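You operate a simulated robot arm through the tools that you are given. There is no shell and no other tool. Be economical: measure what you need, move in short steps, check, and stop when the job is done.

Carry out the task below with a simulated robot arm. There is one attempt and no reset: what you move stays moved.

JOB
Run the snarled wire back, then wind it on again at Slow.
Fine: dial to Slow before either run; back onto the green spool first; switch the teal board off at the end; the guard stays shut.
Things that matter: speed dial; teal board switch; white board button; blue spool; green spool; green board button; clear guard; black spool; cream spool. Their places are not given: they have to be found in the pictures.

The check looks at the end state, three seconds after you hand in, the way a careful person would. Anything else that was tipped, shoved, dropped, spilled or broken makes it a failure.

ROBOT AND FRAMES
A 6-joint arm with a two-finger parallel gripper, fixed in place. Base frame: the origin is at the foot of the arm, x ahead of it, y to its left, z up; the work surface is at about z = 0.5. Units: cm, rad, N and s.
With the tool pointing down near the work surface it reaches from about 14 to 58 cm from the base axis. Its first joint turns from -1.152 to 1.152 rad. Payload 2.1 kg.
Tool frame: the origin (TCP) lies between the finger pads and is the grasp point; the fingertips stand 3 cm ahead of it; z points along the fingers, y is the line along which they close. The gripper opens to 9.4 cm. The fingers are 2.8 cm wide and 1 cm thick; the gripper's body (5 by 9.6 cm) begins 5.5 cm behind the TCP.
Orientation is that of the tool frame in the base frame, as a unit quaternion [x, y, z, w]. With the fingers straight down and closing along the base's y, the tool's x points along the base's -x, its y along +y and its z along -z.

CONTROLS
- The arm moves only by the tool servo_tool. Its argument "rows" is a list of rows, each an object of numbers (a shift or turn left out is 0, a gripper value left out holds the last): "rx", "ry", "rz": the turn, a rotation vector about the base's x, y, z in rad; "tx", "ty", "tz": the shift along the base's x, y, z in cm; "gripper": the opening, from 0 (shut) to 1 (fully open). In form: [{"rx": .., "ry": .., "rz": .., "tx": .., "ty": .., "tz": .., "gripper": ..}, ...]. A call has 1 to 8 rows; each row shifts and turns the commanded pose from where the row before left it. Rows are played at 5 a second. More than 5 cm and 0.15 rad between two rows, or a gripper value outside its range, and nothing of the call is played. A pose out of reach is approached as far as the arm can. The call stops where the force on the tool passes 90 N (or 10 N more than at its start, if that is more) or the arm is blocked; 0.2 s more then pass. Each finger travels about 7.2 cm/s and halts on what it meets, pressing with about 25 N; the grip force reading is that of the motor and also rises with nothing between the fingers. The clock runs only during rows and for 0.2 s after the last one: add rows that do not move to give the fingers time. It gives the time, the measured TCP pose, the force on the tool (base axes), the opening and the grip force at its end, in the units of the frame above (readings bear some noise), and new pictures: "show" is both (left out), scene, wrist or none.
- Cameras (640 x 400 px; columns grow to the right, rows downward): "scene" is fixed at [3.78, -36.71, 47.71]; the picture's right is [0.89, -0.47, 0.00], its down [-0.30, -0.58, -0.76] and it looks along [0.35, 0.67, -0.65] (base axes); focal length 278 px, centre (320, 200). "wrist" rides on the gripper at [-3.7, 0, -5.8] in the tool frame; the picture's right is [0.00, -1.00, 0.00], its down [0.97, 0.00, -0.24] and it looks along [0.24, 0.00, 0.97] (tool axes); focal length 218 px, centre (320, 200).
- measure_at(camera, pixels): there is no depth. For up to 12 entries [column, row, z] of the newest picture of that camera ("zoom" is the newest enlarged one), the place [x, y] in the base frame at which the ray of that pixel passes the height z, good to about 0.2 cm. No time passes.
- zoom(camera, box): a new picture of the part [left, top, right, bottom] of that camera's present view, enlarged. No time passes.
- job_done(): hands the job in; it is judged then, once.

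Go step by step. Measure first, check grasps and placings, and put right what went wrong. The budget is 80 turns and 120 pictures, counting those below and the enlarged ones. Unless the task says otherwise, let go and move clear before handing in, and close with one line.

The tools are called after "Emit:" as a command line: name --argument value ..., lists and objects as JSON in quotes. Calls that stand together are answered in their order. servo_tool: Moves the arm, as the interface text tells. Its arguments: {"type":"object","properties":{"rows":{"type":"array","items":{"type":"object","properties":{"rx":{"type":"number"},"ry":{"type":"number"},"rz":{"type":"number"},"tx":{"type":"number"},"ty":{"type":"number"},"tz":{"type":"number"},"gripper":{"type":"number"}}}},"show":{"type":"string","enum":["both","scene","wrist","none"]}},"required":["rows"]} The other tools are called the same way: measure_at (camera, pixels) gives the place at which the rays of pixels pass given heights; zoom (camera, box) takes an enlarged picture of a part of a camera's view; job_done () hands the job in.

At the start:

```text
t: 0.0
ee_pos: [30.39, -12.5, 29.97]
ee_rot: [0.0, 1.0, 0.0, 0.0]
force: [0.3, -0.1, 0.1]
opening: 9.41
finger_force: 0.0
```

scene: 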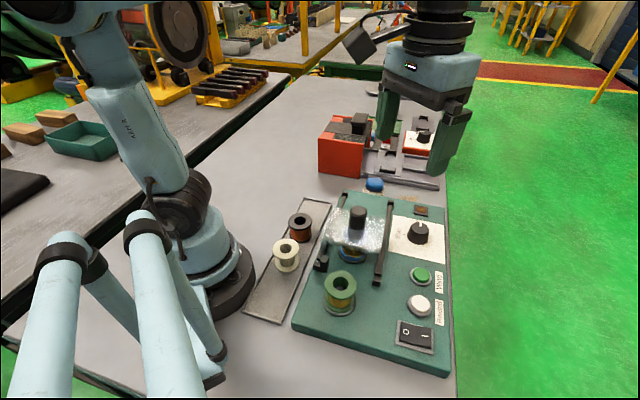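
wrist: 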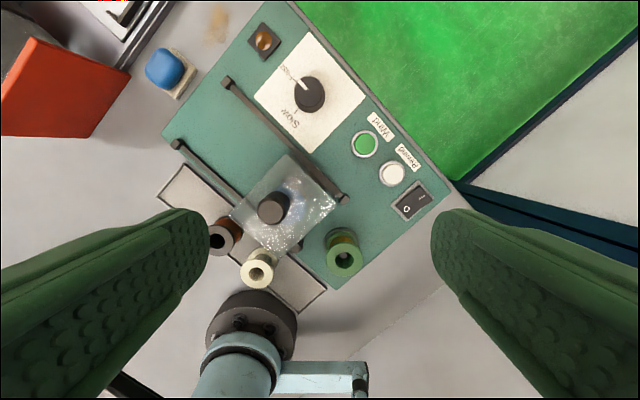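

The pictures show a teal board with the dial near scene (418,232), green and white buttons at (420,275) and (418,305), and a rocker switch at (415,335). I'll enlarge both views to read the labels.

Emit:
zoom --camera "scene" --box '[290, 180, 460, 380]'

Emit:
zoom --camera "wrist" --box '[160, 10, 460, 310]'

Emit:
zoom --camera "wrist" --box '[240, 20, 360, 140]'

```text
2.00 times, centred on (375, 280) of scene
```

zoom: 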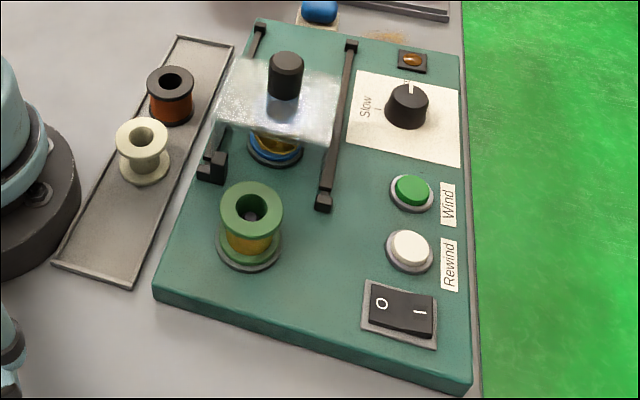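

```text
1.33 times, centred on (310, 160) of wrist
```

zoom: 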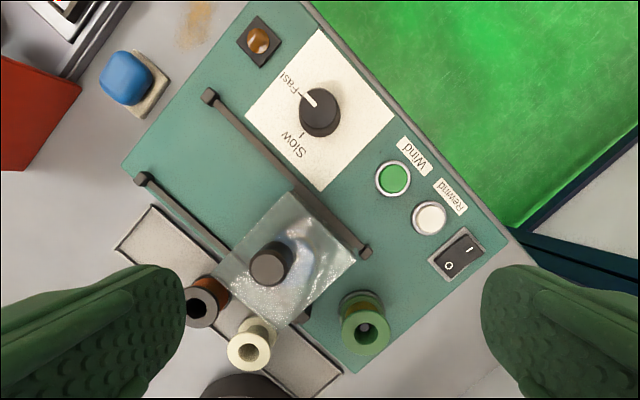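

```text
3.33 times, centred on (300, 80) of wrist
```

zoom: 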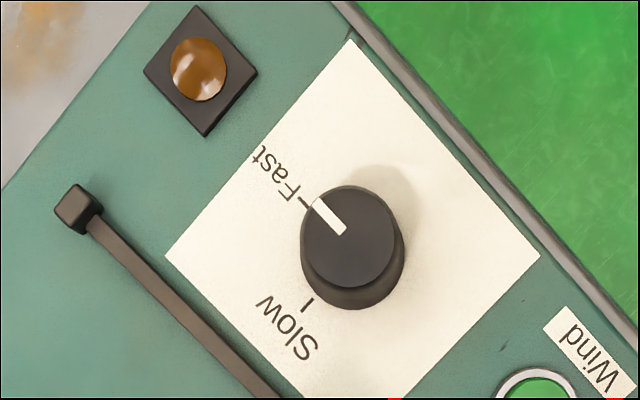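

The dial's pointer is at Fast, Wind is the green button, Rewind is the white one, and the switch looks undecided from here. I'll triangulate positions from both cameras.

Emit:
measure_at --camera "wrist" --pixels '[[365, 144, 2], [365, 144, 4], [393, 173, 2], [393, 173, 4], [413, 201, 2], [413, 201, 4], [308, 92, 3], [308, 92, 6], [272, 207, 8], [272, 207, 12], [344, 258, 5], [344, 258, 8]]'

Emit:
measure_at --camera "scene" --pixels '[[421, 274, 2], [421, 274, 4], [419, 303, 2], [419, 303, 4], [415, 335, 2], [415, 335, 4], [419, 226, 3], [419, 226, 6], [358, 211, 8], [358, 211, 12], [341, 283, 5], [341, 283, 8]]'

Emit:
zoom --camera "scene" --box '[385, 310, 445, 360]'

Emit:
zoom --camera "scene" --box '[310, 185, 400, 290]'

```text
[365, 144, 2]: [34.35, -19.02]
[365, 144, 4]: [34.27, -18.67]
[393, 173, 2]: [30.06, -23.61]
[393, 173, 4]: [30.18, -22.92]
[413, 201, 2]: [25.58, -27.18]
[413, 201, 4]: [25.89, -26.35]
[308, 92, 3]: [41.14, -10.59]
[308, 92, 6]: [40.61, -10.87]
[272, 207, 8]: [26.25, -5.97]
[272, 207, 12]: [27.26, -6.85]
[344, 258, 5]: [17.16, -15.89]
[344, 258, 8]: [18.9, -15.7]
```

```text
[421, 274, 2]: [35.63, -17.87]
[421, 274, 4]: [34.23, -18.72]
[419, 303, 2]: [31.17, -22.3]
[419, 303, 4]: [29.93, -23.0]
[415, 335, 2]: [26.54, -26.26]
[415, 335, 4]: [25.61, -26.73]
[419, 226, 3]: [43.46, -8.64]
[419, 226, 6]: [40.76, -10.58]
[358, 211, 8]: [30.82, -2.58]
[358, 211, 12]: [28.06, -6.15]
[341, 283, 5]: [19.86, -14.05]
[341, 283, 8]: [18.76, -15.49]
```

```text
8.00 times, centred on (415, 335) of scene
```

zoom: 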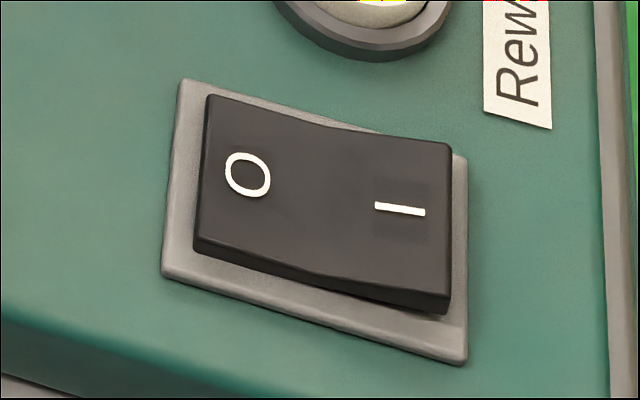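

```text
3.81 times, centred on (355, 238) of scene
```

zoom: 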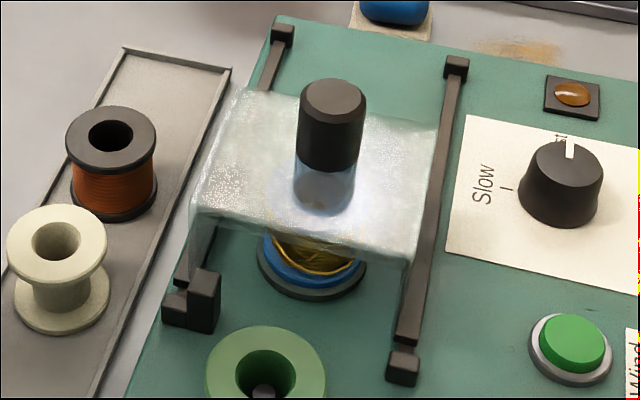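

Buttons come out at Wind ≈(34.3,-18.7), Rewind ≈(30,-23) with tops near z 4. The dial is at ≈(40.7,-10.7) with its top near z 6, and the guard knob's top is near z 12.8. The rocker's I end looks raised, so the board may be off. I'll move above the dial for a closer look.

Emit:
servo_tool --rows '[{"tx": 3.5, "ty": 0.6, "tz": -3, "gripper": 0.7}, {"tx": 3.5, "ty": 0.6, "tz": -3}, {"tx": 3.4, "ty": 0.6, "tz": -3}, {"tz": -3}, {}]'

Emit:
zoom --camera "wrist" --box '[240, 100, 440, 300]'

```text
t: 1.2
ee_pos: [41.09, -10.48, 17.98]
ee_rot: [-0.001, 1.0, 0.0, 0.0]
force: [0.2, 0.0, -0.1]
opening: 6.59
finger_force: 0.1
```

scene: 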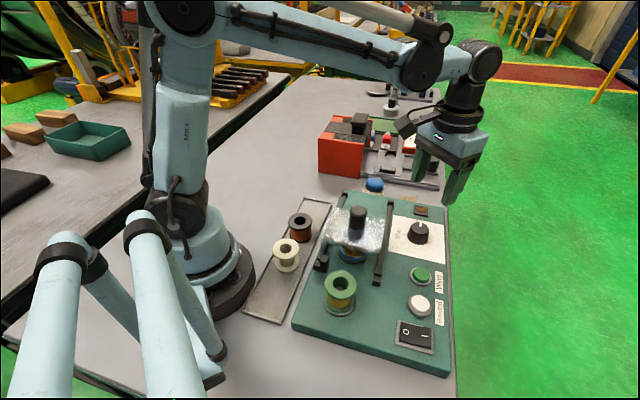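
wrist: 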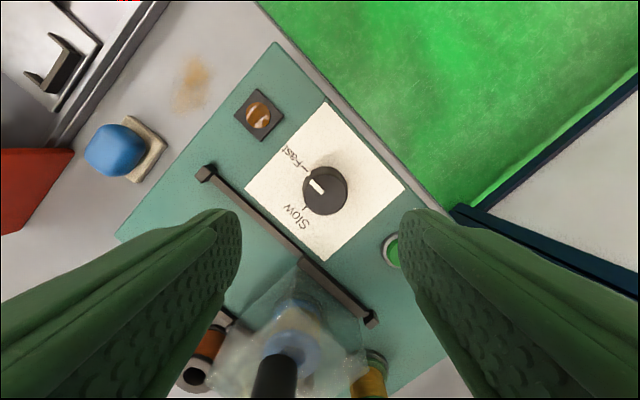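

```text
2.00 times, centred on (340, 200) of wrist
```

zoom: 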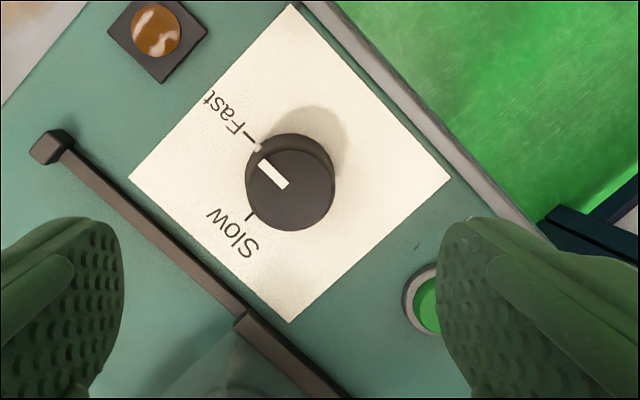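

The dial, both ticks and the pointer are clear in the enlargement. I'll measure them to get the turn angle.

Emit:
measure_at --camera "zoom" --pixels '[[252, 141, 2.3], [249, 217, 2.3], [262, 164, 5.5], [285, 187, 5.5], [290, 190, 5.5], [246, 190, 5.5], [334, 190, 5.5], [290, 147, 5.5], [291, 4, 2.3], [450, 182, 2.3], [290, 322, 2.3], [130, 180, 2.3]]'

Emit:
measure_at --camera "scene" --pixels '[[388, 276, 3.5], [386, 204, 3.5], [293, 324, 2.3], [449, 377, 2.3], [449, 208, 2.3], [293, 333, 0.5]]'

```text
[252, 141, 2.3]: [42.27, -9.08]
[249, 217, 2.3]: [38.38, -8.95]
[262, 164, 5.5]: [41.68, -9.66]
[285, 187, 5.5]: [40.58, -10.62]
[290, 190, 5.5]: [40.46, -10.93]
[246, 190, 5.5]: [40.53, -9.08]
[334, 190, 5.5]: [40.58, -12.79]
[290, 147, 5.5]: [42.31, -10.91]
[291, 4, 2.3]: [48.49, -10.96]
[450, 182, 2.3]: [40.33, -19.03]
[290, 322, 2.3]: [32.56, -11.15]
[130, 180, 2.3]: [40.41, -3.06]
```

```text
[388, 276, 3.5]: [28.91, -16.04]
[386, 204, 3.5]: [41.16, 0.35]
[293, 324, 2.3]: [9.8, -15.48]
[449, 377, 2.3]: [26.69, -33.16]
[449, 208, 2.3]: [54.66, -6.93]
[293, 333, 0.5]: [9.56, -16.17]
```

From these, the dial centre is ≈(40.5,-10.9), Fast lies at 45° and Slow at ≈135°, so the turn is about +1.57 rad. I'll pre-turn the gripper by -45° and come down partway over the dial.

Emit:
servo_tool --rows '[{"rz": -0.131, "tx": -0.6, "ty": -0.4}, {"rz": -0.131, "tz": -2}, {"rz": -0.131, "tz": -2}, {"rz": -0.131, "tz": -2}, {"rz": -0.131, "tz": -2}, {"rz": -0.131}, {}]'

```text
t: 2.8
ee_pos: [40.1, -10.91, 10.01]
ee_rot: [0.385, 0.923, 0.0, 0.0]
force: [0.1, -0.5, -0.9]
opening: 6.59
finger_force: 0.1
```

scene: 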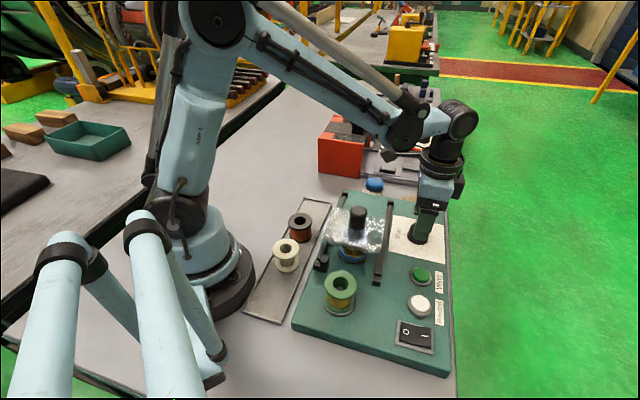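
wrist: 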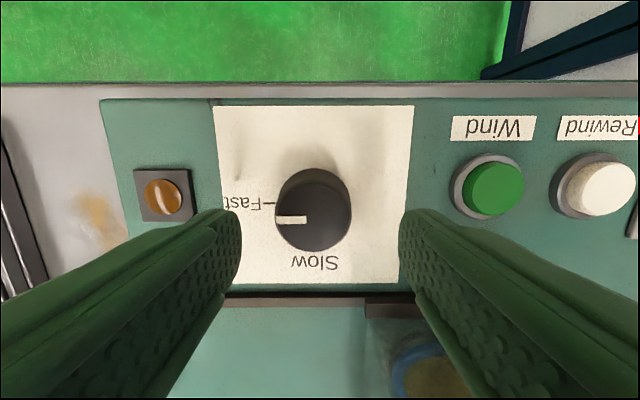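

The fingers straddle the dial squarely along the board (dial at wrist (313,210)). Going down to z≈6.2 and closing.

Emit:
servo_tool --rows '[{"tx": 0.2, "tz": -2}, {"tz": -1.8}, {}, {"gripper": 0.5}, {"gripper": 0.3}, {"gripper": 0.3}, {}]'

```text
t: 4.4
ee_pos: [40.47, -10.82, 6.31]
ee_rot: [0.383, 0.924, 0.002, 0.003]
force: [28.6, 10.7, 9.6]
opening: 3.91
finger_force: 44.6
```

scene: 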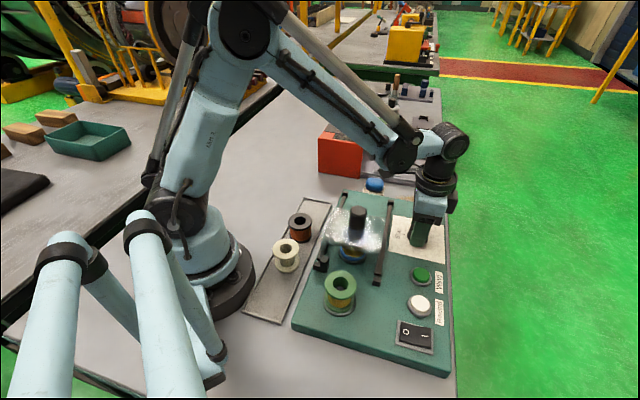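
wrist: 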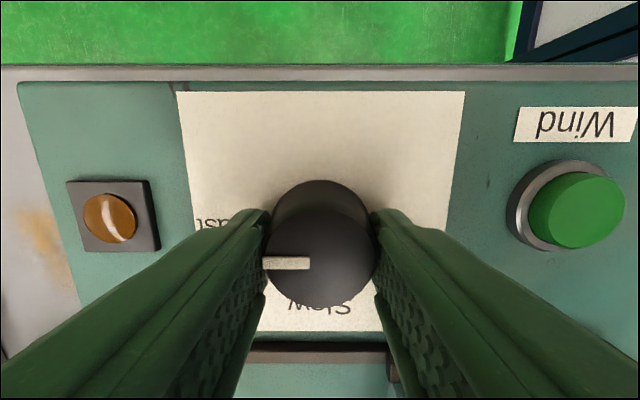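

The dial is gripped (opening 3.91). I'm turning it +0.84 rad first, to see whether it follows.

Emit:
servo_tool --rows '[{"rz": 0.14}, {"rz": 0.14}, {"rz": 0.14}, {"rz": 0.14}, {"rz": 0.14}, {"rz": 0.14}, {}]' --show "wrist"

```text
t: 6.0
ee_pos: [40.33, -10.99, 6.28]
ee_rot: [-0.027, 1.0, 0.0, 0.002]
force: [11.1, 5.0, 53.0]
opening: 3.89
finger_force: 45.1
```

wrist: 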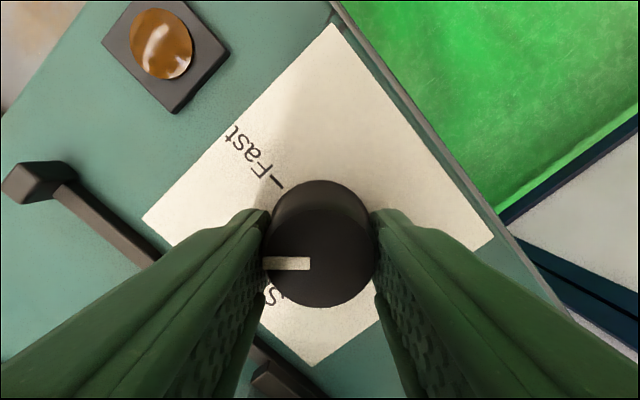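

The pointer turns with the fingers. Finishing the turn with a slight lift to ease the 53 N upward force.

Emit:
servo_tool --rows '[{"tz": 0.1}, {"rz": 0.146}, {"rz": 0.146}, {"rz": 0.146}, {"rz": 0.146}, {"rz": 0.146}, {}]' --show "wrist"

```text
t: 7.6
ee_pos: [40.57, -11.07, 6.29]
ee_rot: [-0.382, 0.924, -0.002, 0.002]
force: [17.5, -13.9, 40.7]
opening: 3.89
finger_force: 44.7
```

wrist: 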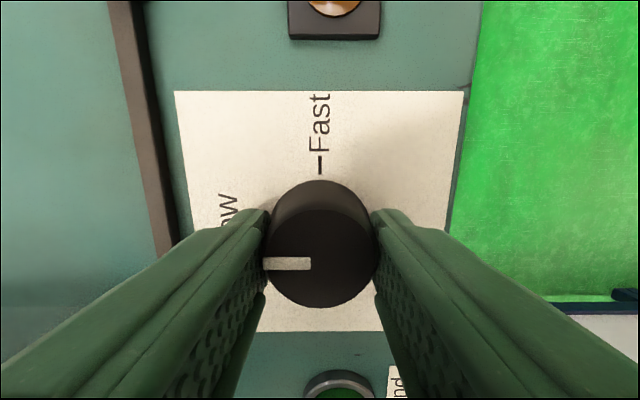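

The dial has turned 90°. I'll let go, rise and check the pointer against the Slow tick.

Emit:
servo_tool --rows '[{"gripper": 0.6}, {"gripper": 0.6}, {"tz": 3}, {"tz": 4}, {"tz": 4}, {}]' --show "wrist"

Emit:
zoom --camera "wrist" --box '[240, 130, 400, 290]'

```text
t: 9.0
ee_pos: [40.27, -10.86, 17.08]
ee_rot: [-0.382, 0.924, 0.0, 0.0]
force: [-0.6, -0.4, -0.2]
opening: 5.65
finger_force: 0.1
```

wrist: 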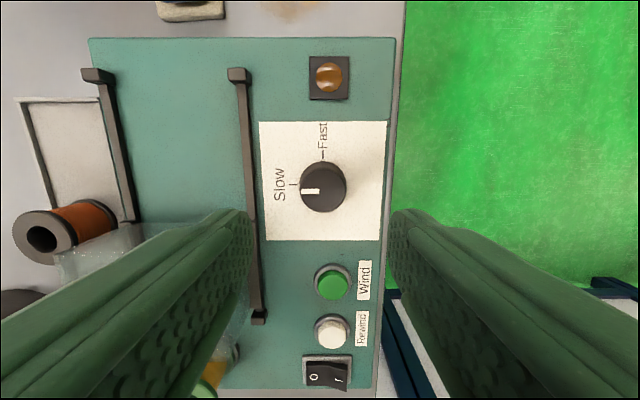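

```text
2.50 times, centred on (320, 210) of wrist
```

zoom: 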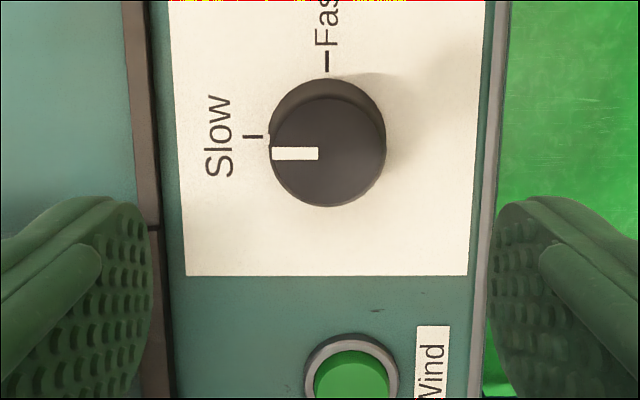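

The pointer now lines up with the Slow tick. Next I'll close the fingers and go look at the switch and guard from above.

Emit:
servo_tool --rows '[{"tx": -4, "ty": -3, "gripper": 0.3}, {"tx": -4, "ty": -3, "gripper": 0}, {"tx": -1, "ty": -4}, {"tx": -1, "ty": -3}, {"ty": -1, "tz": -1}, {}]'

Emit:
zoom --camera "wrist" --box '[220, 120, 420, 320]'

```text
t: 10.4
ee_pos: [30.51, -25.09, 16.3]
ee_rot: [-0.382, 0.924, 0.0, 0.0]
force: [-0.2, 0.0, 0.0]
opening: 0.0
finger_force: 25.0
```

scene: 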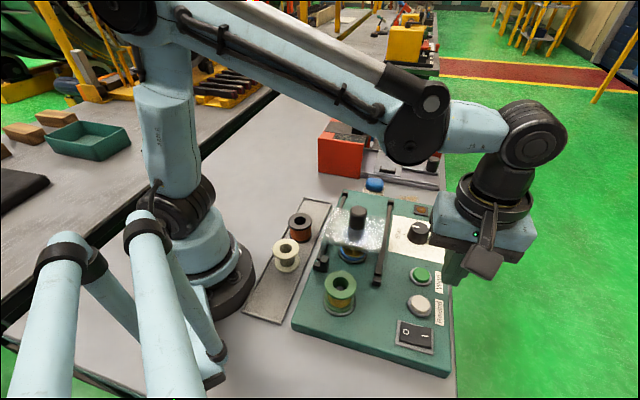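
wrist: 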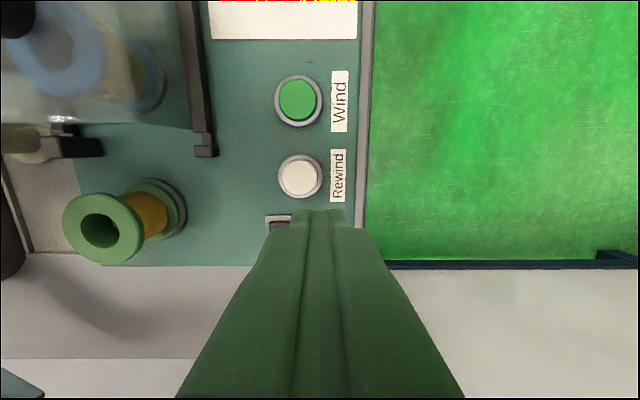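

```text
2.00 times, centred on (320, 220) of wrist
```

zoom: 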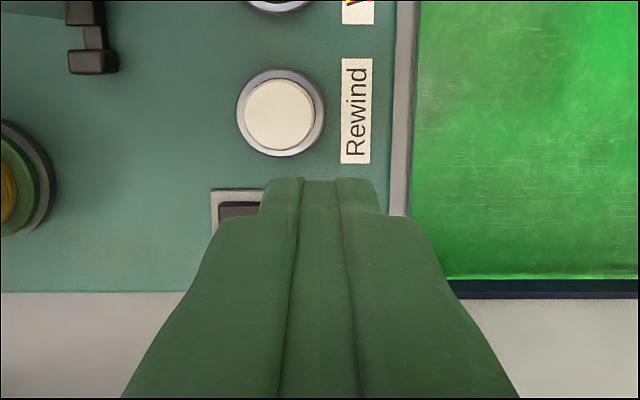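

The white button is at wrist (300,177), but the fingers hide the switch. Backing off along the board to see it.

Emit:
servo_tool --rows '[{"tx": -3.3, "ty": -3.3, "tz": -1}, {"tx": -3.3, "ty": -3.3, "tz": -1}, {}]' --show "wrist"

Emit:
zoom --camera "wrist" --box '[220, 60, 400, 210]'

Emit:
zoom --camera "scene" --box '[385, 255, 455, 360]'

```text
t: 11.2
ee_pos: [23.86, -31.55, 13.87]
ee_rot: [-0.382, 0.924, 0.0, 0.0]
force: [0.0, -0.1, -0.7]
opening: 0.03
finger_force: 24.7
```

wrist: 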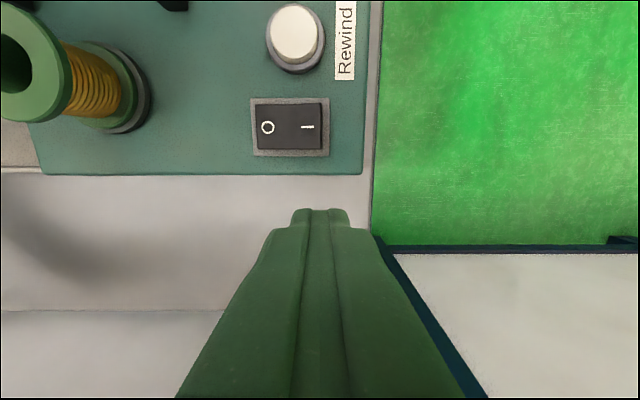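

```text
2.67 times, centred on (310, 135) of wrist
```

zoom: 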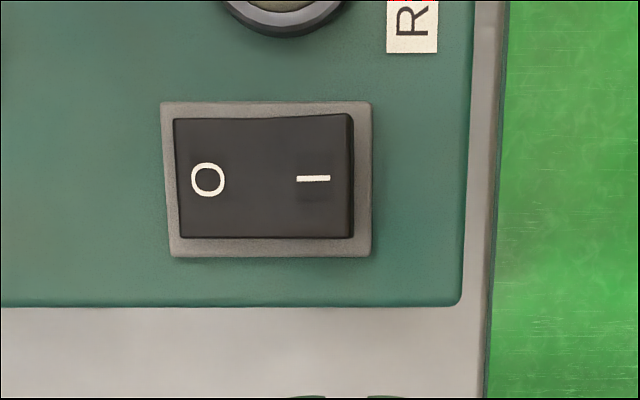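

```text
3.81 times, centred on (420, 308) of scene
```

zoom: 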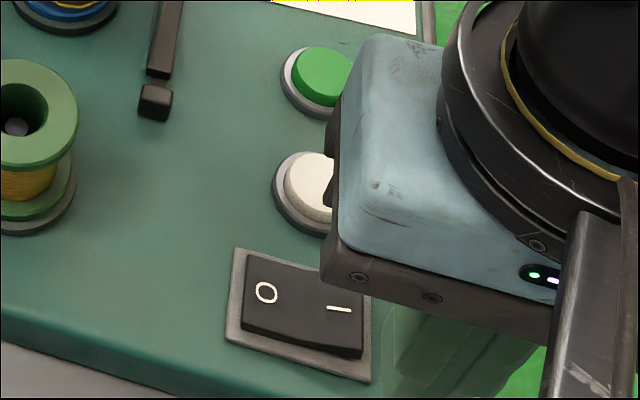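

The I end stands proud with its side face showing, so O is pressed in and the board is off. I'll measure the rocker ends and the buttons.

Emit:
measure_at --camera "wrist" --pixels '[[258, 127, 3.5], [322, 127, 3.8], [308, 127, 3.6], [268, 127, 3.3], [293, 33, 4]]'

Emit:
measure_at --camera "scene" --pixels '[[405, 332, 3.3], [425, 337, 3.6]]'

```text
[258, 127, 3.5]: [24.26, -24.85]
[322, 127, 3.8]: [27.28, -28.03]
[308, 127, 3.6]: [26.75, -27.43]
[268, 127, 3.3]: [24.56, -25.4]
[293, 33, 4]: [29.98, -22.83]
```

```text
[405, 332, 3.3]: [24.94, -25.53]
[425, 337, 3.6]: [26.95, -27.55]
```

Rocker centre is ≈(25.8,-26.5) and the I end is ≈(26.9,-27.6). Moving over the I end and descending close to it.

Emit:
servo_tool --rows '[{"tx": 1.6, "ty": 2}, {"tx": 1.5, "ty": 2}, {"tz": -3}, {"tz": -3}, {}]'

Emit:
zoom --camera "scene" --box '[385, 255, 455, 360]'

```text
t: 12.4
ee_pos: [26.92, -27.49, 8.25]
ee_rot: [-0.381, 0.925, -0.001, 0.0]
force: [-0.6, 0.5, -0.3]
opening: 0.0
finger_force: 24.9
```

scene: 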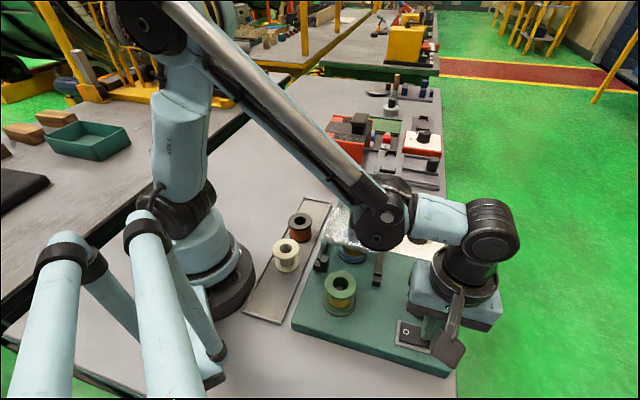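
wrist: 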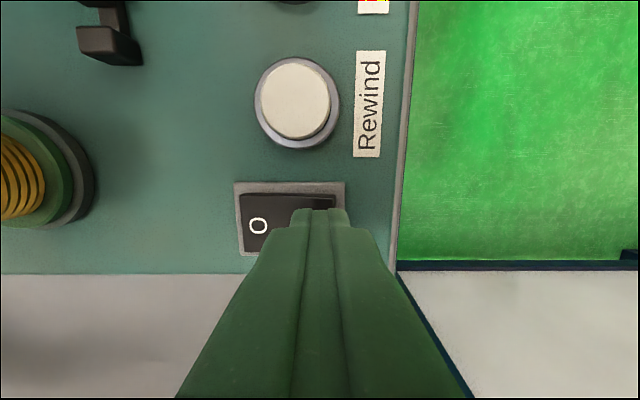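

```text
3.81 times, centred on (420, 308) of scene
```

zoom: 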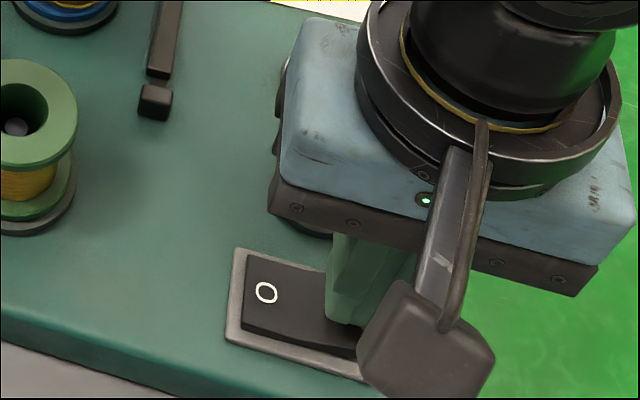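

The fingertips stand just above the I end. Pressing down in small steps.

Emit:
servo_tool --rows '[{"tz": -0.6}, {"tz": -0.4}, {"tz": -0.3}, {"tz": -0.2}, {}]' --show "wrist"

```text
t: 13.3
ee_pos: [26.89, -27.68, 7.2]
ee_rot: [-0.381, 0.924, 0.002, 0.0]
force: [0.0, -0.2, 28.5]
opening: 0.01
finger_force: 25.1
stopped in row 4: the force on the tool passed its limit (the readings are from after the stop); the commanded pose is now the measured one
```

wrist: 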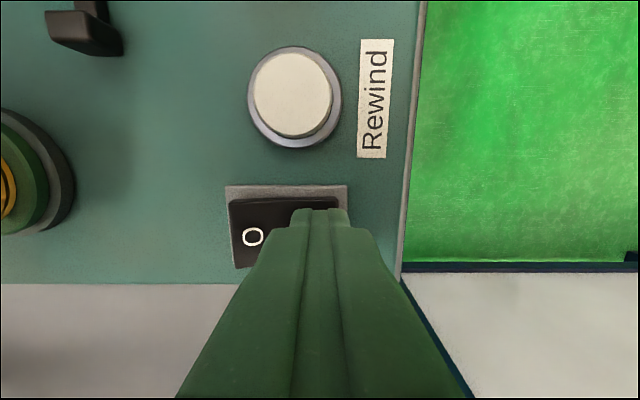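

The force passed the limit, so the rocker has probably flipped. Lifting and backing off to check the switch and the lamp.

Emit:
servo_tool --rows '[{"tz": 3}, {"tz": 4}, {"tx": -3, "ty": -3}, {}]'

Emit:
zoom --camera "wrist" --box '[220, 60, 400, 210]'

Emit:
zoom --camera "scene" --box '[310, 190, 460, 320]'

```text
t: 14.3
ee_pos: [23.77, -30.53, 14.1]
ee_rot: [-0.382, 0.924, 0.001, -0.001]
force: [0.5, 0.3, 1.4]
opening: 0.0
finger_force: 25.0
```

scene: 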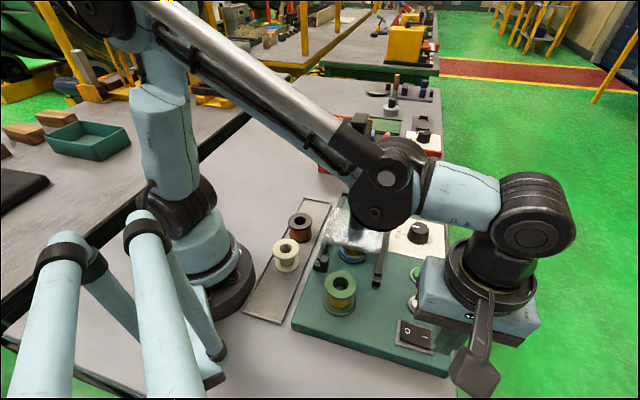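
wrist: 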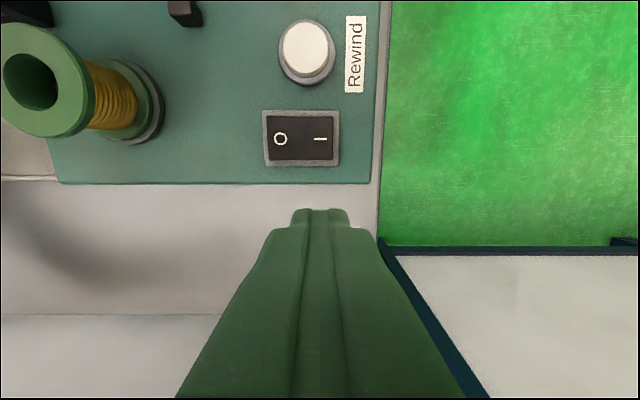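

```text
2.67 times, centred on (310, 135) of wrist
```

zoom: 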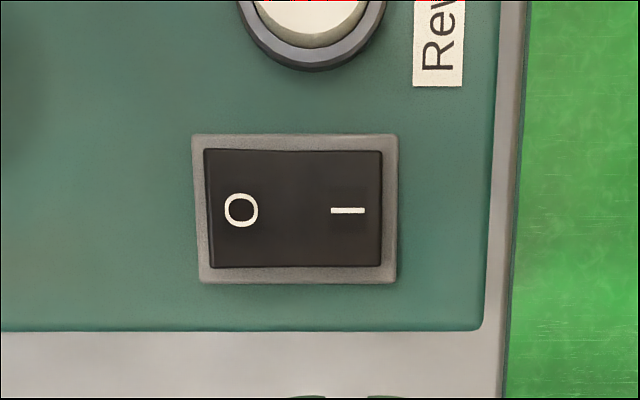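

```text
3.08 times, centred on (385, 255) of scene
```

zoom: 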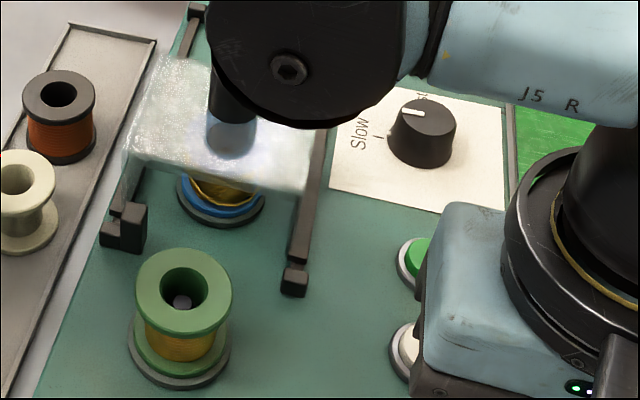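

The rocker now sits flat at the I end. Moving over the white Rewind button, and checking the lamp on the way.

Emit:
servo_tool --rows '[{"tx": 2.1, "ty": 2.6}, {"tx": 2.1, "ty": 2.6}, {"tx": 2.0, "ty": 2.5}, {"tz": -2}, {"tz": -2}, {}]'

Emit:
zoom --camera "scene" --box '[310, 190, 460, 320]'

```text
t: 15.7
ee_pos: [29.99, -22.9, 10.24]
ee_rot: [-0.382, 0.924, 0.002, -0.001]
force: [-0.6, -1.2, 0.3]
opening: 0.0
finger_force: 24.9
```

scene: 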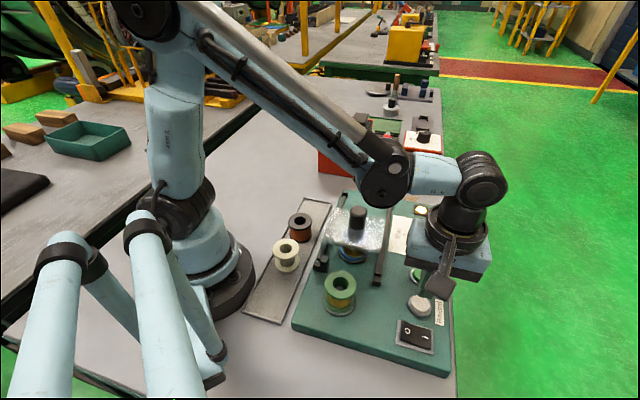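
wrist: 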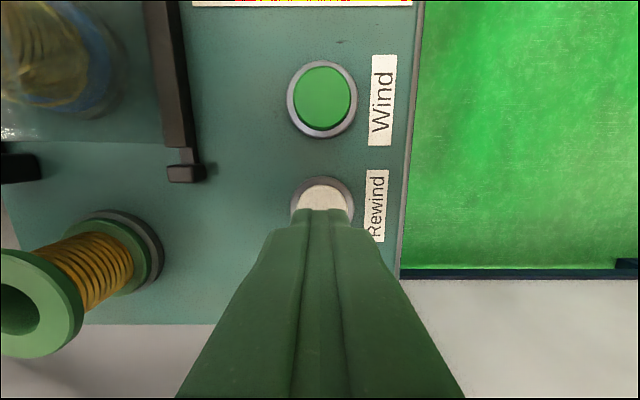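

```text
3.08 times, centred on (385, 255) of scene
```

zoom: 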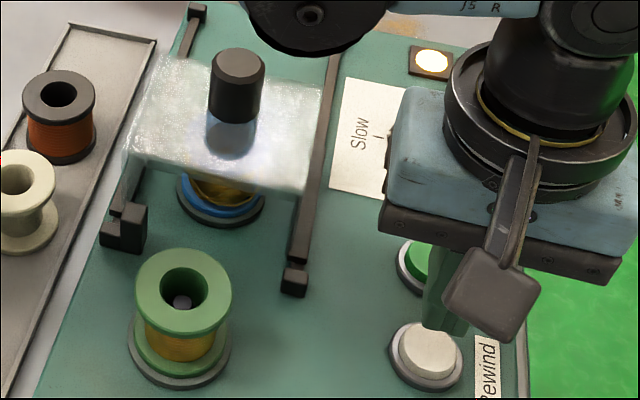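

The lamp is lit (zoom (432,62)), so the board is on, and the tips are over Rewind. Pressing it.

Emit:
servo_tool --rows '[{"tz": -2}, {"tz": -0.6}, {"tz": -0.3}, {"tz": -0.3}, {"tz": -0.3}, {}]'

Emit:
zoom --camera "scene" --box '[310, 190, 460, 320]'

```text
t: 17.1
ee_pos: [30.19, -22.88, 6.72]
ee_rot: [-0.382, 0.924, 0.002, -0.001]
force: [1.0, -0.4, 18.3]
opening: 0.0
finger_force: 24.7
```

scene: 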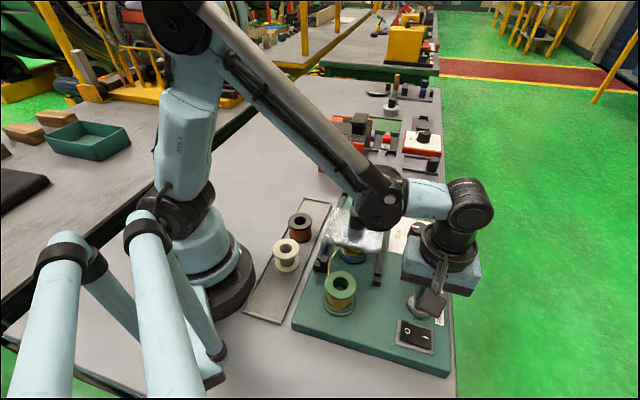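
wrist: 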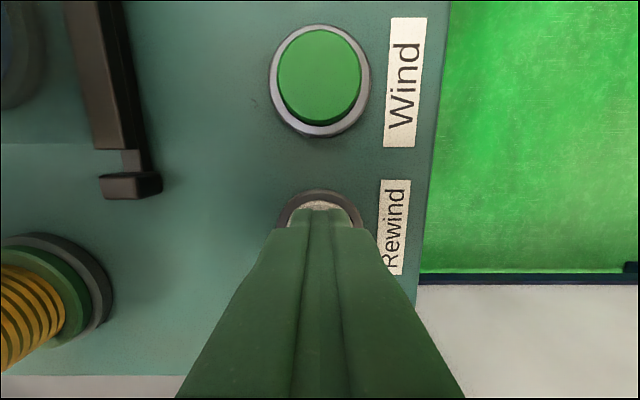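

```text
3.08 times, centred on (385, 255) of scene
```

zoom: 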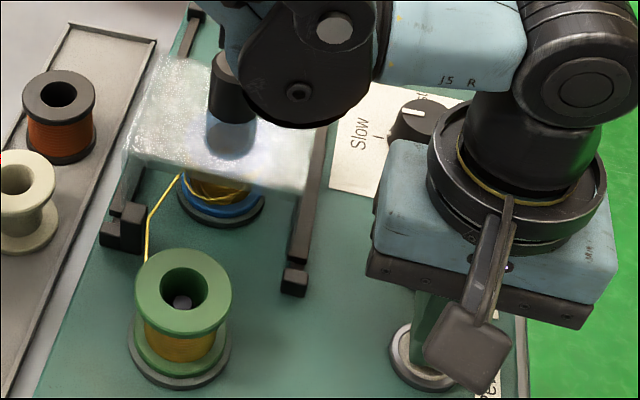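

A wire now runs from the blue spool to the green one, so rewinding has begun. I'll lift off the button and wait to see whether it keeps running.

Emit:
servo_tool --rows '[{"tz": 1.5}, {"tz": 1.5}, {}, {}, {}, {}, {}, {}]' --show "none"

Emit:
zoom --camera "scene" --box '[310, 190, 460, 320]'

```text
t: 18.9
ee_pos: [30.06, -23.03, 9.79]
ee_rot: [-0.382, 0.924, 0.001, -0.001]
force: [-0.2, -0.1, -0.8]
opening: 0.0
finger_force: 25.2
```

```text
3.08 times, centred on (385, 255) of scene
```

zoom: 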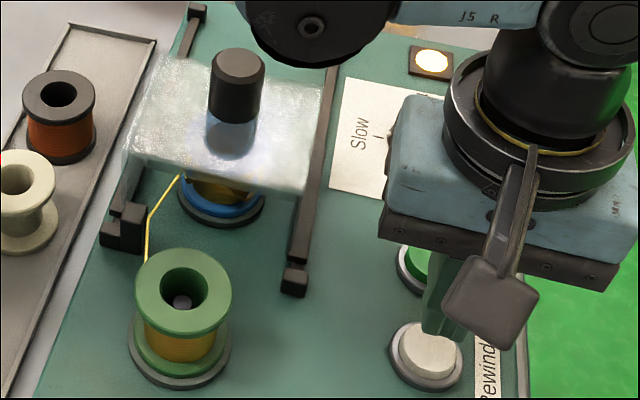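

The wire is still strung and the blue spool looks thinner, so it may still be running. Waiting some more.

Emit:
servo_tool --rows '[{}, {}, {}, {}, {}, {}, {}, {}]' --show "none"

Emit:
zoom --camera "scene" --box '[310, 190, 460, 320]'

```text
t: 20.7
ee_pos: [30.01, -22.95, 9.64]
ee_rot: [-0.382, 0.924, 0.002, 0.0]
force: [0.5, 0.0, 0.7]
opening: 0.0
finger_force: 25.0
```

```text
3.08 times, centred on (385, 255) of scene
```

zoom: 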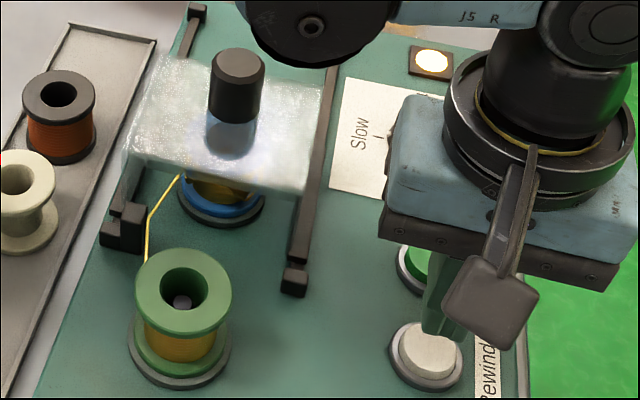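

That's hard to judge at this scale. I'll take a tight view of both spools, wait, and compare.

Emit:
zoom --camera "scene" --box '[320, 235, 380, 320]'

Emit:
servo_tool --rows '[{}, {}, {}, {}, {}, {}, {}, {}]' --show "none"

Emit:
servo_tool --rows '[{}, {}, {}, {}, {}, {}, {}, {}]' --show "none"

Emit:
zoom --camera "scene" --box '[320, 235, 380, 320]'

```text
4.71 times, centred on (350, 278) of scene
```

zoom: 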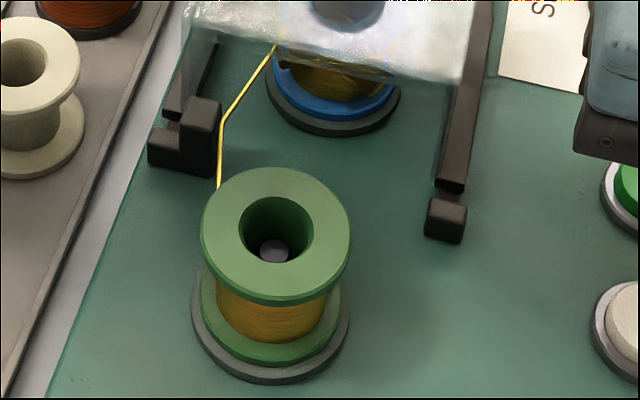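

```text
t: 22.5
ee_pos: [30.12, -22.98, 9.75]
ee_rot: [-0.382, 0.924, 0.001, 0.0]
force: [0.1, 0.6, -0.6]
opening: 0.0
finger_force: 24.8
```

```text
t: 24.3
ee_pos: [29.87, -22.9, 9.71]
ee_rot: [-0.381, 0.925, 0.001, -0.001]
force: [-0.3, -0.2, -0.3]
opening: 0.01
finger_force: 24.8
```

```text
4.71 times, centred on (350, 278) of scene
```

zoom: 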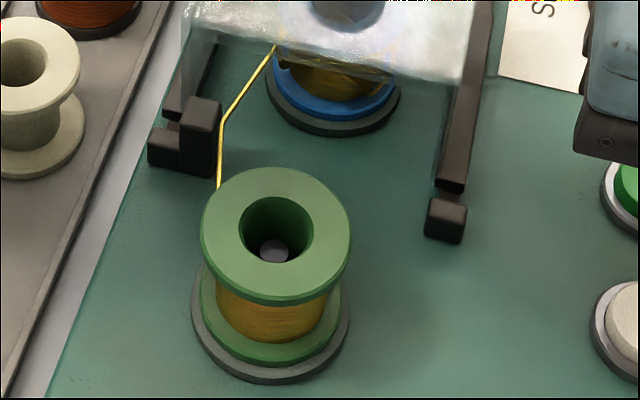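

The two views are identical, so the motor only runs while the button is held. I'll press Rewind again and hold it, watching the spools.

Emit:
servo_tool --rows '[{"tz": -2}, {"tz": -1}, {}, {}, {}, {}, {}, {}]' --show "none"

Emit:
zoom --camera "scene" --box '[320, 235, 380, 320]'

Emit:
servo_tool --rows '[{}, {}, {}, {}, {}, {}, {}, {}]' --show "none"

Emit:
zoom --camera "scene" --box '[320, 235, 380, 320]'

```text
t: 26.1
ee_pos: [30.18, -22.87, 6.63]
ee_rot: [-0.382, 0.924, 0.003, -0.001]
force: [1.4, 4.8, 20.2]
opening: 0.0
finger_force: 24.8
```

```text
4.71 times, centred on (350, 278) of scene
```

zoom: 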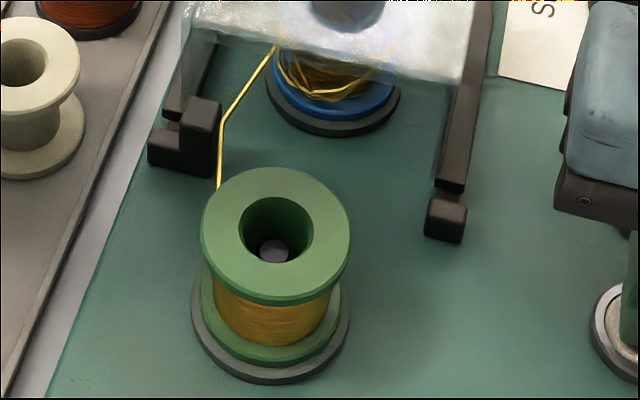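

```text
t: 27.9
ee_pos: [30.26, -22.88, 6.69]
ee_rot: [-0.382, 0.924, 0.002, -0.001]
force: [2.9, 4.9, 20.8]
opening: 0.0
finger_force: 25.0
```

```text
4.71 times, centred on (350, 278) of scene
```

zoom: 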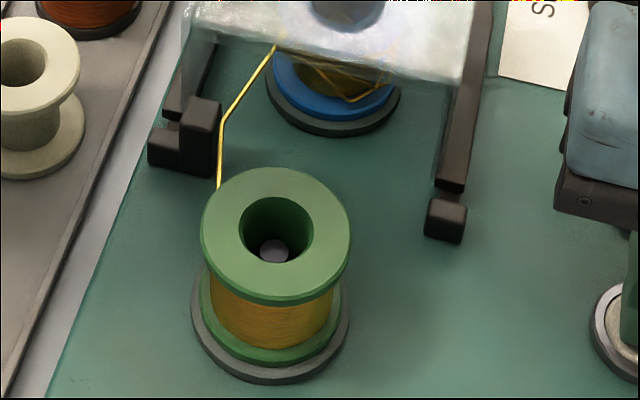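

While held it runs, and the green winding is growing. Holding on until the blue spool stops changing.

Emit:
servo_tool --rows '[{}, {}, {}, {}, {}, {}, {}, {}]' --show "none"

Emit:
servo_tool --rows '[{}, {}, {}, {}, {}, {}, {}, {}]' --show "none"

Emit:
zoom --camera "scene" --box '[320, 235, 380, 320]'

Emit:
servo_tool --rows '[{}, {}, {}, {}, {}, {}, {}, {}]' --show "none"

Emit:
servo_tool --rows '[{}, {}, {}, {}, {}, {}, {}, {}]' --show "none"

Emit:
zoom --camera "scene" --box '[320, 235, 380, 320]'

```text
t: 29.7
ee_pos: [30.12, -22.9, 6.71]
ee_rot: [-0.382, 0.924, 0.001, -0.001]
force: [1.1, 2.1, 20.0]
opening: 0.0
finger_force: 25.5
```

```text
t: 31.5
ee_pos: [30.11, -22.96, 6.72]
ee_rot: [-0.382, 0.924, 0.002, -0.001]
force: [0.0, -0.8, 21.3]
opening: 0.0
finger_force: 24.9
```

```text
4.71 times, centred on (350, 278) of scene
```

zoom: 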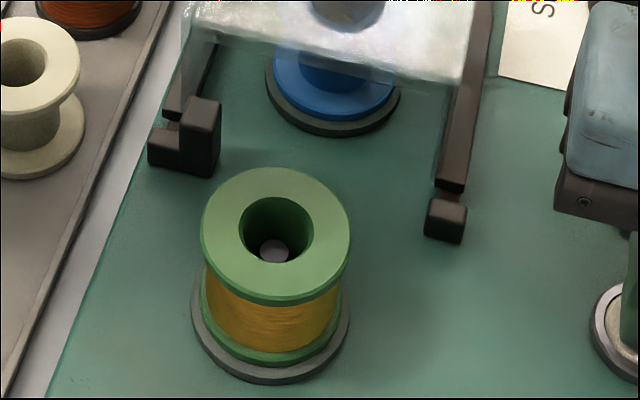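

```text
t: 33.3
ee_pos: [30.13, -22.96, 6.66]
ee_rot: [-0.382, 0.924, 0.002, -0.001]
force: [-1.7, -2.1, 20.7]
opening: 0.01
finger_force: 24.7
```

```text
t: 35.1
ee_pos: [30.16, -22.88, 6.56]
ee_rot: [-0.382, 0.924, 0.001, 0.0]
force: [-0.8, -2.6, 20.3]
opening: 0.0
finger_force: 25.1
```

```text
4.71 times, centred on (350, 278) of scene
```

zoom: 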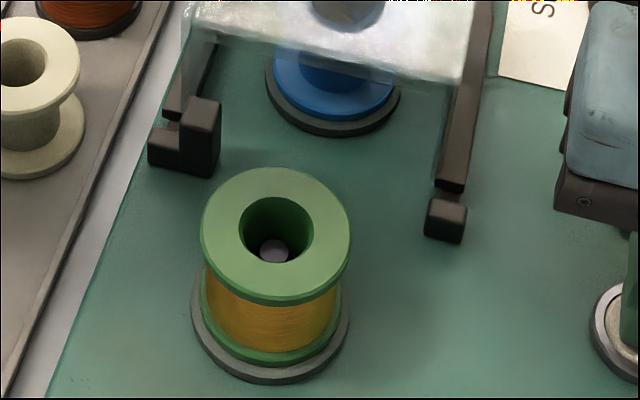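

The blue spool is bare and all the wire is on the green one, so the rewind is complete. Lifting and moving over the green Wind button at ≈(34.3,-18.7).

Emit:
servo_tool --rows '[{"tz": 1.7}, {"tz": 1.7}, {"tx": 2.1, "ty": 2.1}, {"tx": 2.1, "ty": 2.1}, {}]'

Emit:
zoom --camera "scene" --box '[380, 190, 460, 320]'

```text
t: 36.3
ee_pos: [34.45, -18.68, 10.04]
ee_rot: [-0.381, 0.924, 0.002, 0.0]
force: [-0.1, -0.5, 0.1]
opening: 0.0
finger_force: 24.9
```

scene: 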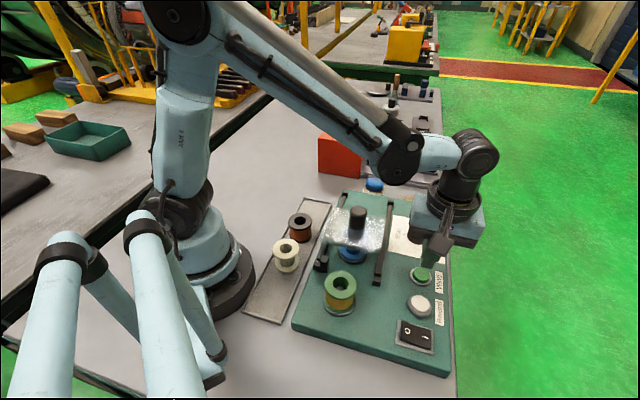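
wrist: 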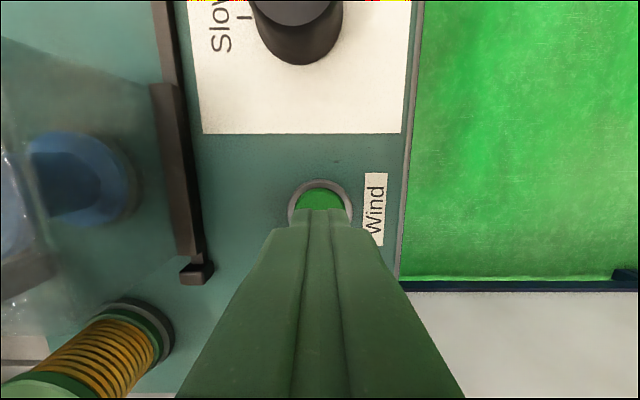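

```text
3.08 times, centred on (420, 255) of scene
```

zoom: 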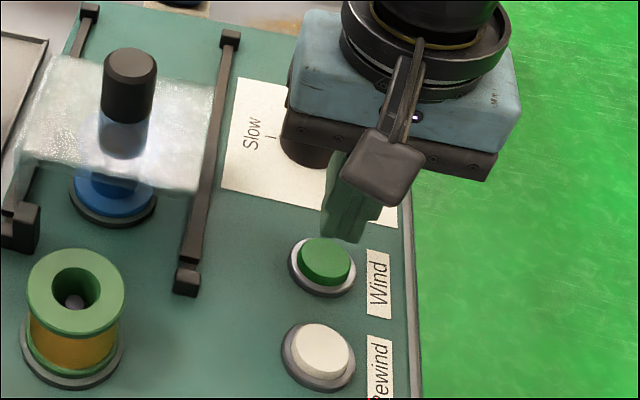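

The tips are centred on the green button. Pressing and holding Wind.

Emit:
servo_tool --rows '[{"tz": -2}, {"tz": -0.6}, {"tz": -0.4}, {"tz": -0.4}, {}, {}, {}, {}]' --show "none"

Emit:
zoom --camera "scene" --box '[320, 235, 380, 320]'

Emit:
servo_tool --rows '[{}, {}, {}, {}, {}, {}, {}, {}]' --show "none"

Emit:
zoom --camera "scene" --box '[320, 235, 380, 320]'

```text
t: 38.1
ee_pos: [34.19, -18.72, 6.61]
ee_rot: [-0.382, 0.924, 0.001, 0.0]
force: [-5.3, 4.9, 28.5]
opening: 0.02
finger_force: 25.6
```

```text
4.71 times, centred on (350, 278) of scene
```

zoom: 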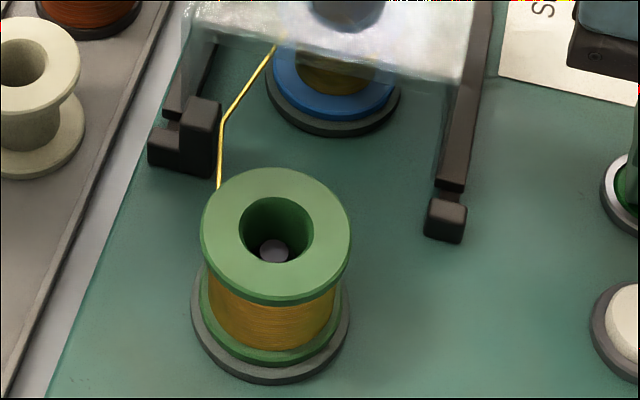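

```text
t: 39.9
ee_pos: [34.29, -18.7, 6.65]
ee_rot: [-0.382, 0.924, 0.001, -0.001]
force: [-9.3, 7.1, 34.2]
opening: 0.0
finger_force: 25.0
```

```text
4.71 times, centred on (350, 278) of scene
```

zoom: 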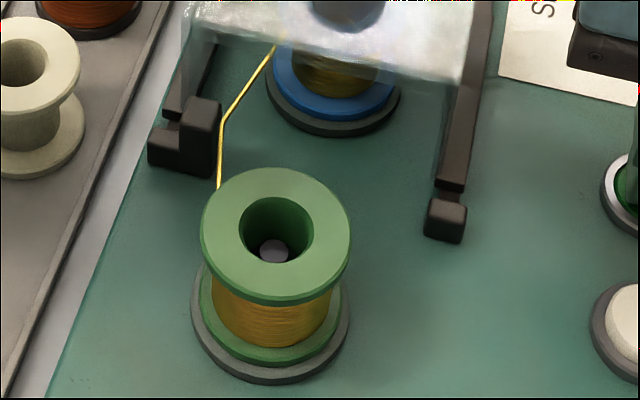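

Wire is going on the blue spool neatly. Keeping the button held and checking every couple of seconds.

Emit:
servo_tool --rows '[{}, {}, {}, {}, {}, {}, {}, {}]' --show "none"

Emit:
zoom --camera "scene" --box '[320, 235, 380, 320]'

Emit:
servo_tool --rows '[{}, {}, {}, {}, {}, {}, {}, {}]' --show "none"

Emit:
zoom --camera "scene" --box '[320, 235, 380, 320]'

```text
t: 41.7
ee_pos: [34.2, -18.69, 6.63]
ee_rot: [-0.382, 0.924, 0.002, -0.001]
force: [-8.4, 7.1, 36.2]
opening: 0.0
finger_force: 24.8
```

```text
4.71 times, centred on (350, 278) of scene
```

zoom: 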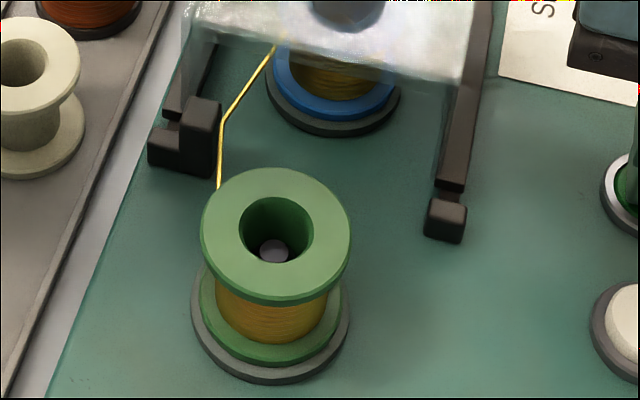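

```text
t: 43.5
ee_pos: [34.35, -18.61, 6.59]
ee_rot: [-0.382, 0.924, 0.002, 0.001]
force: [-6.6, 4.1, 35.2]
opening: 0.02
finger_force: 24.6
```

```text
4.71 times, centred on (350, 278) of scene
```

zoom: 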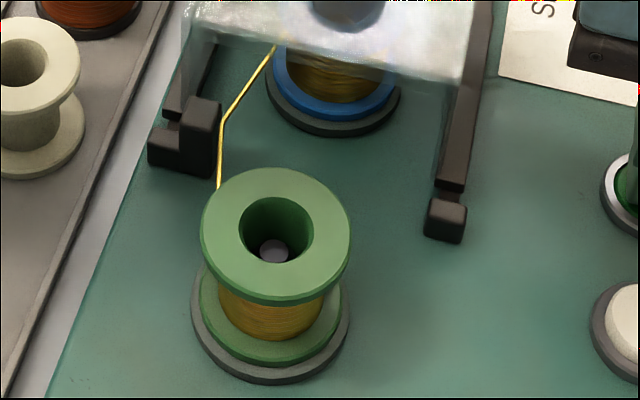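

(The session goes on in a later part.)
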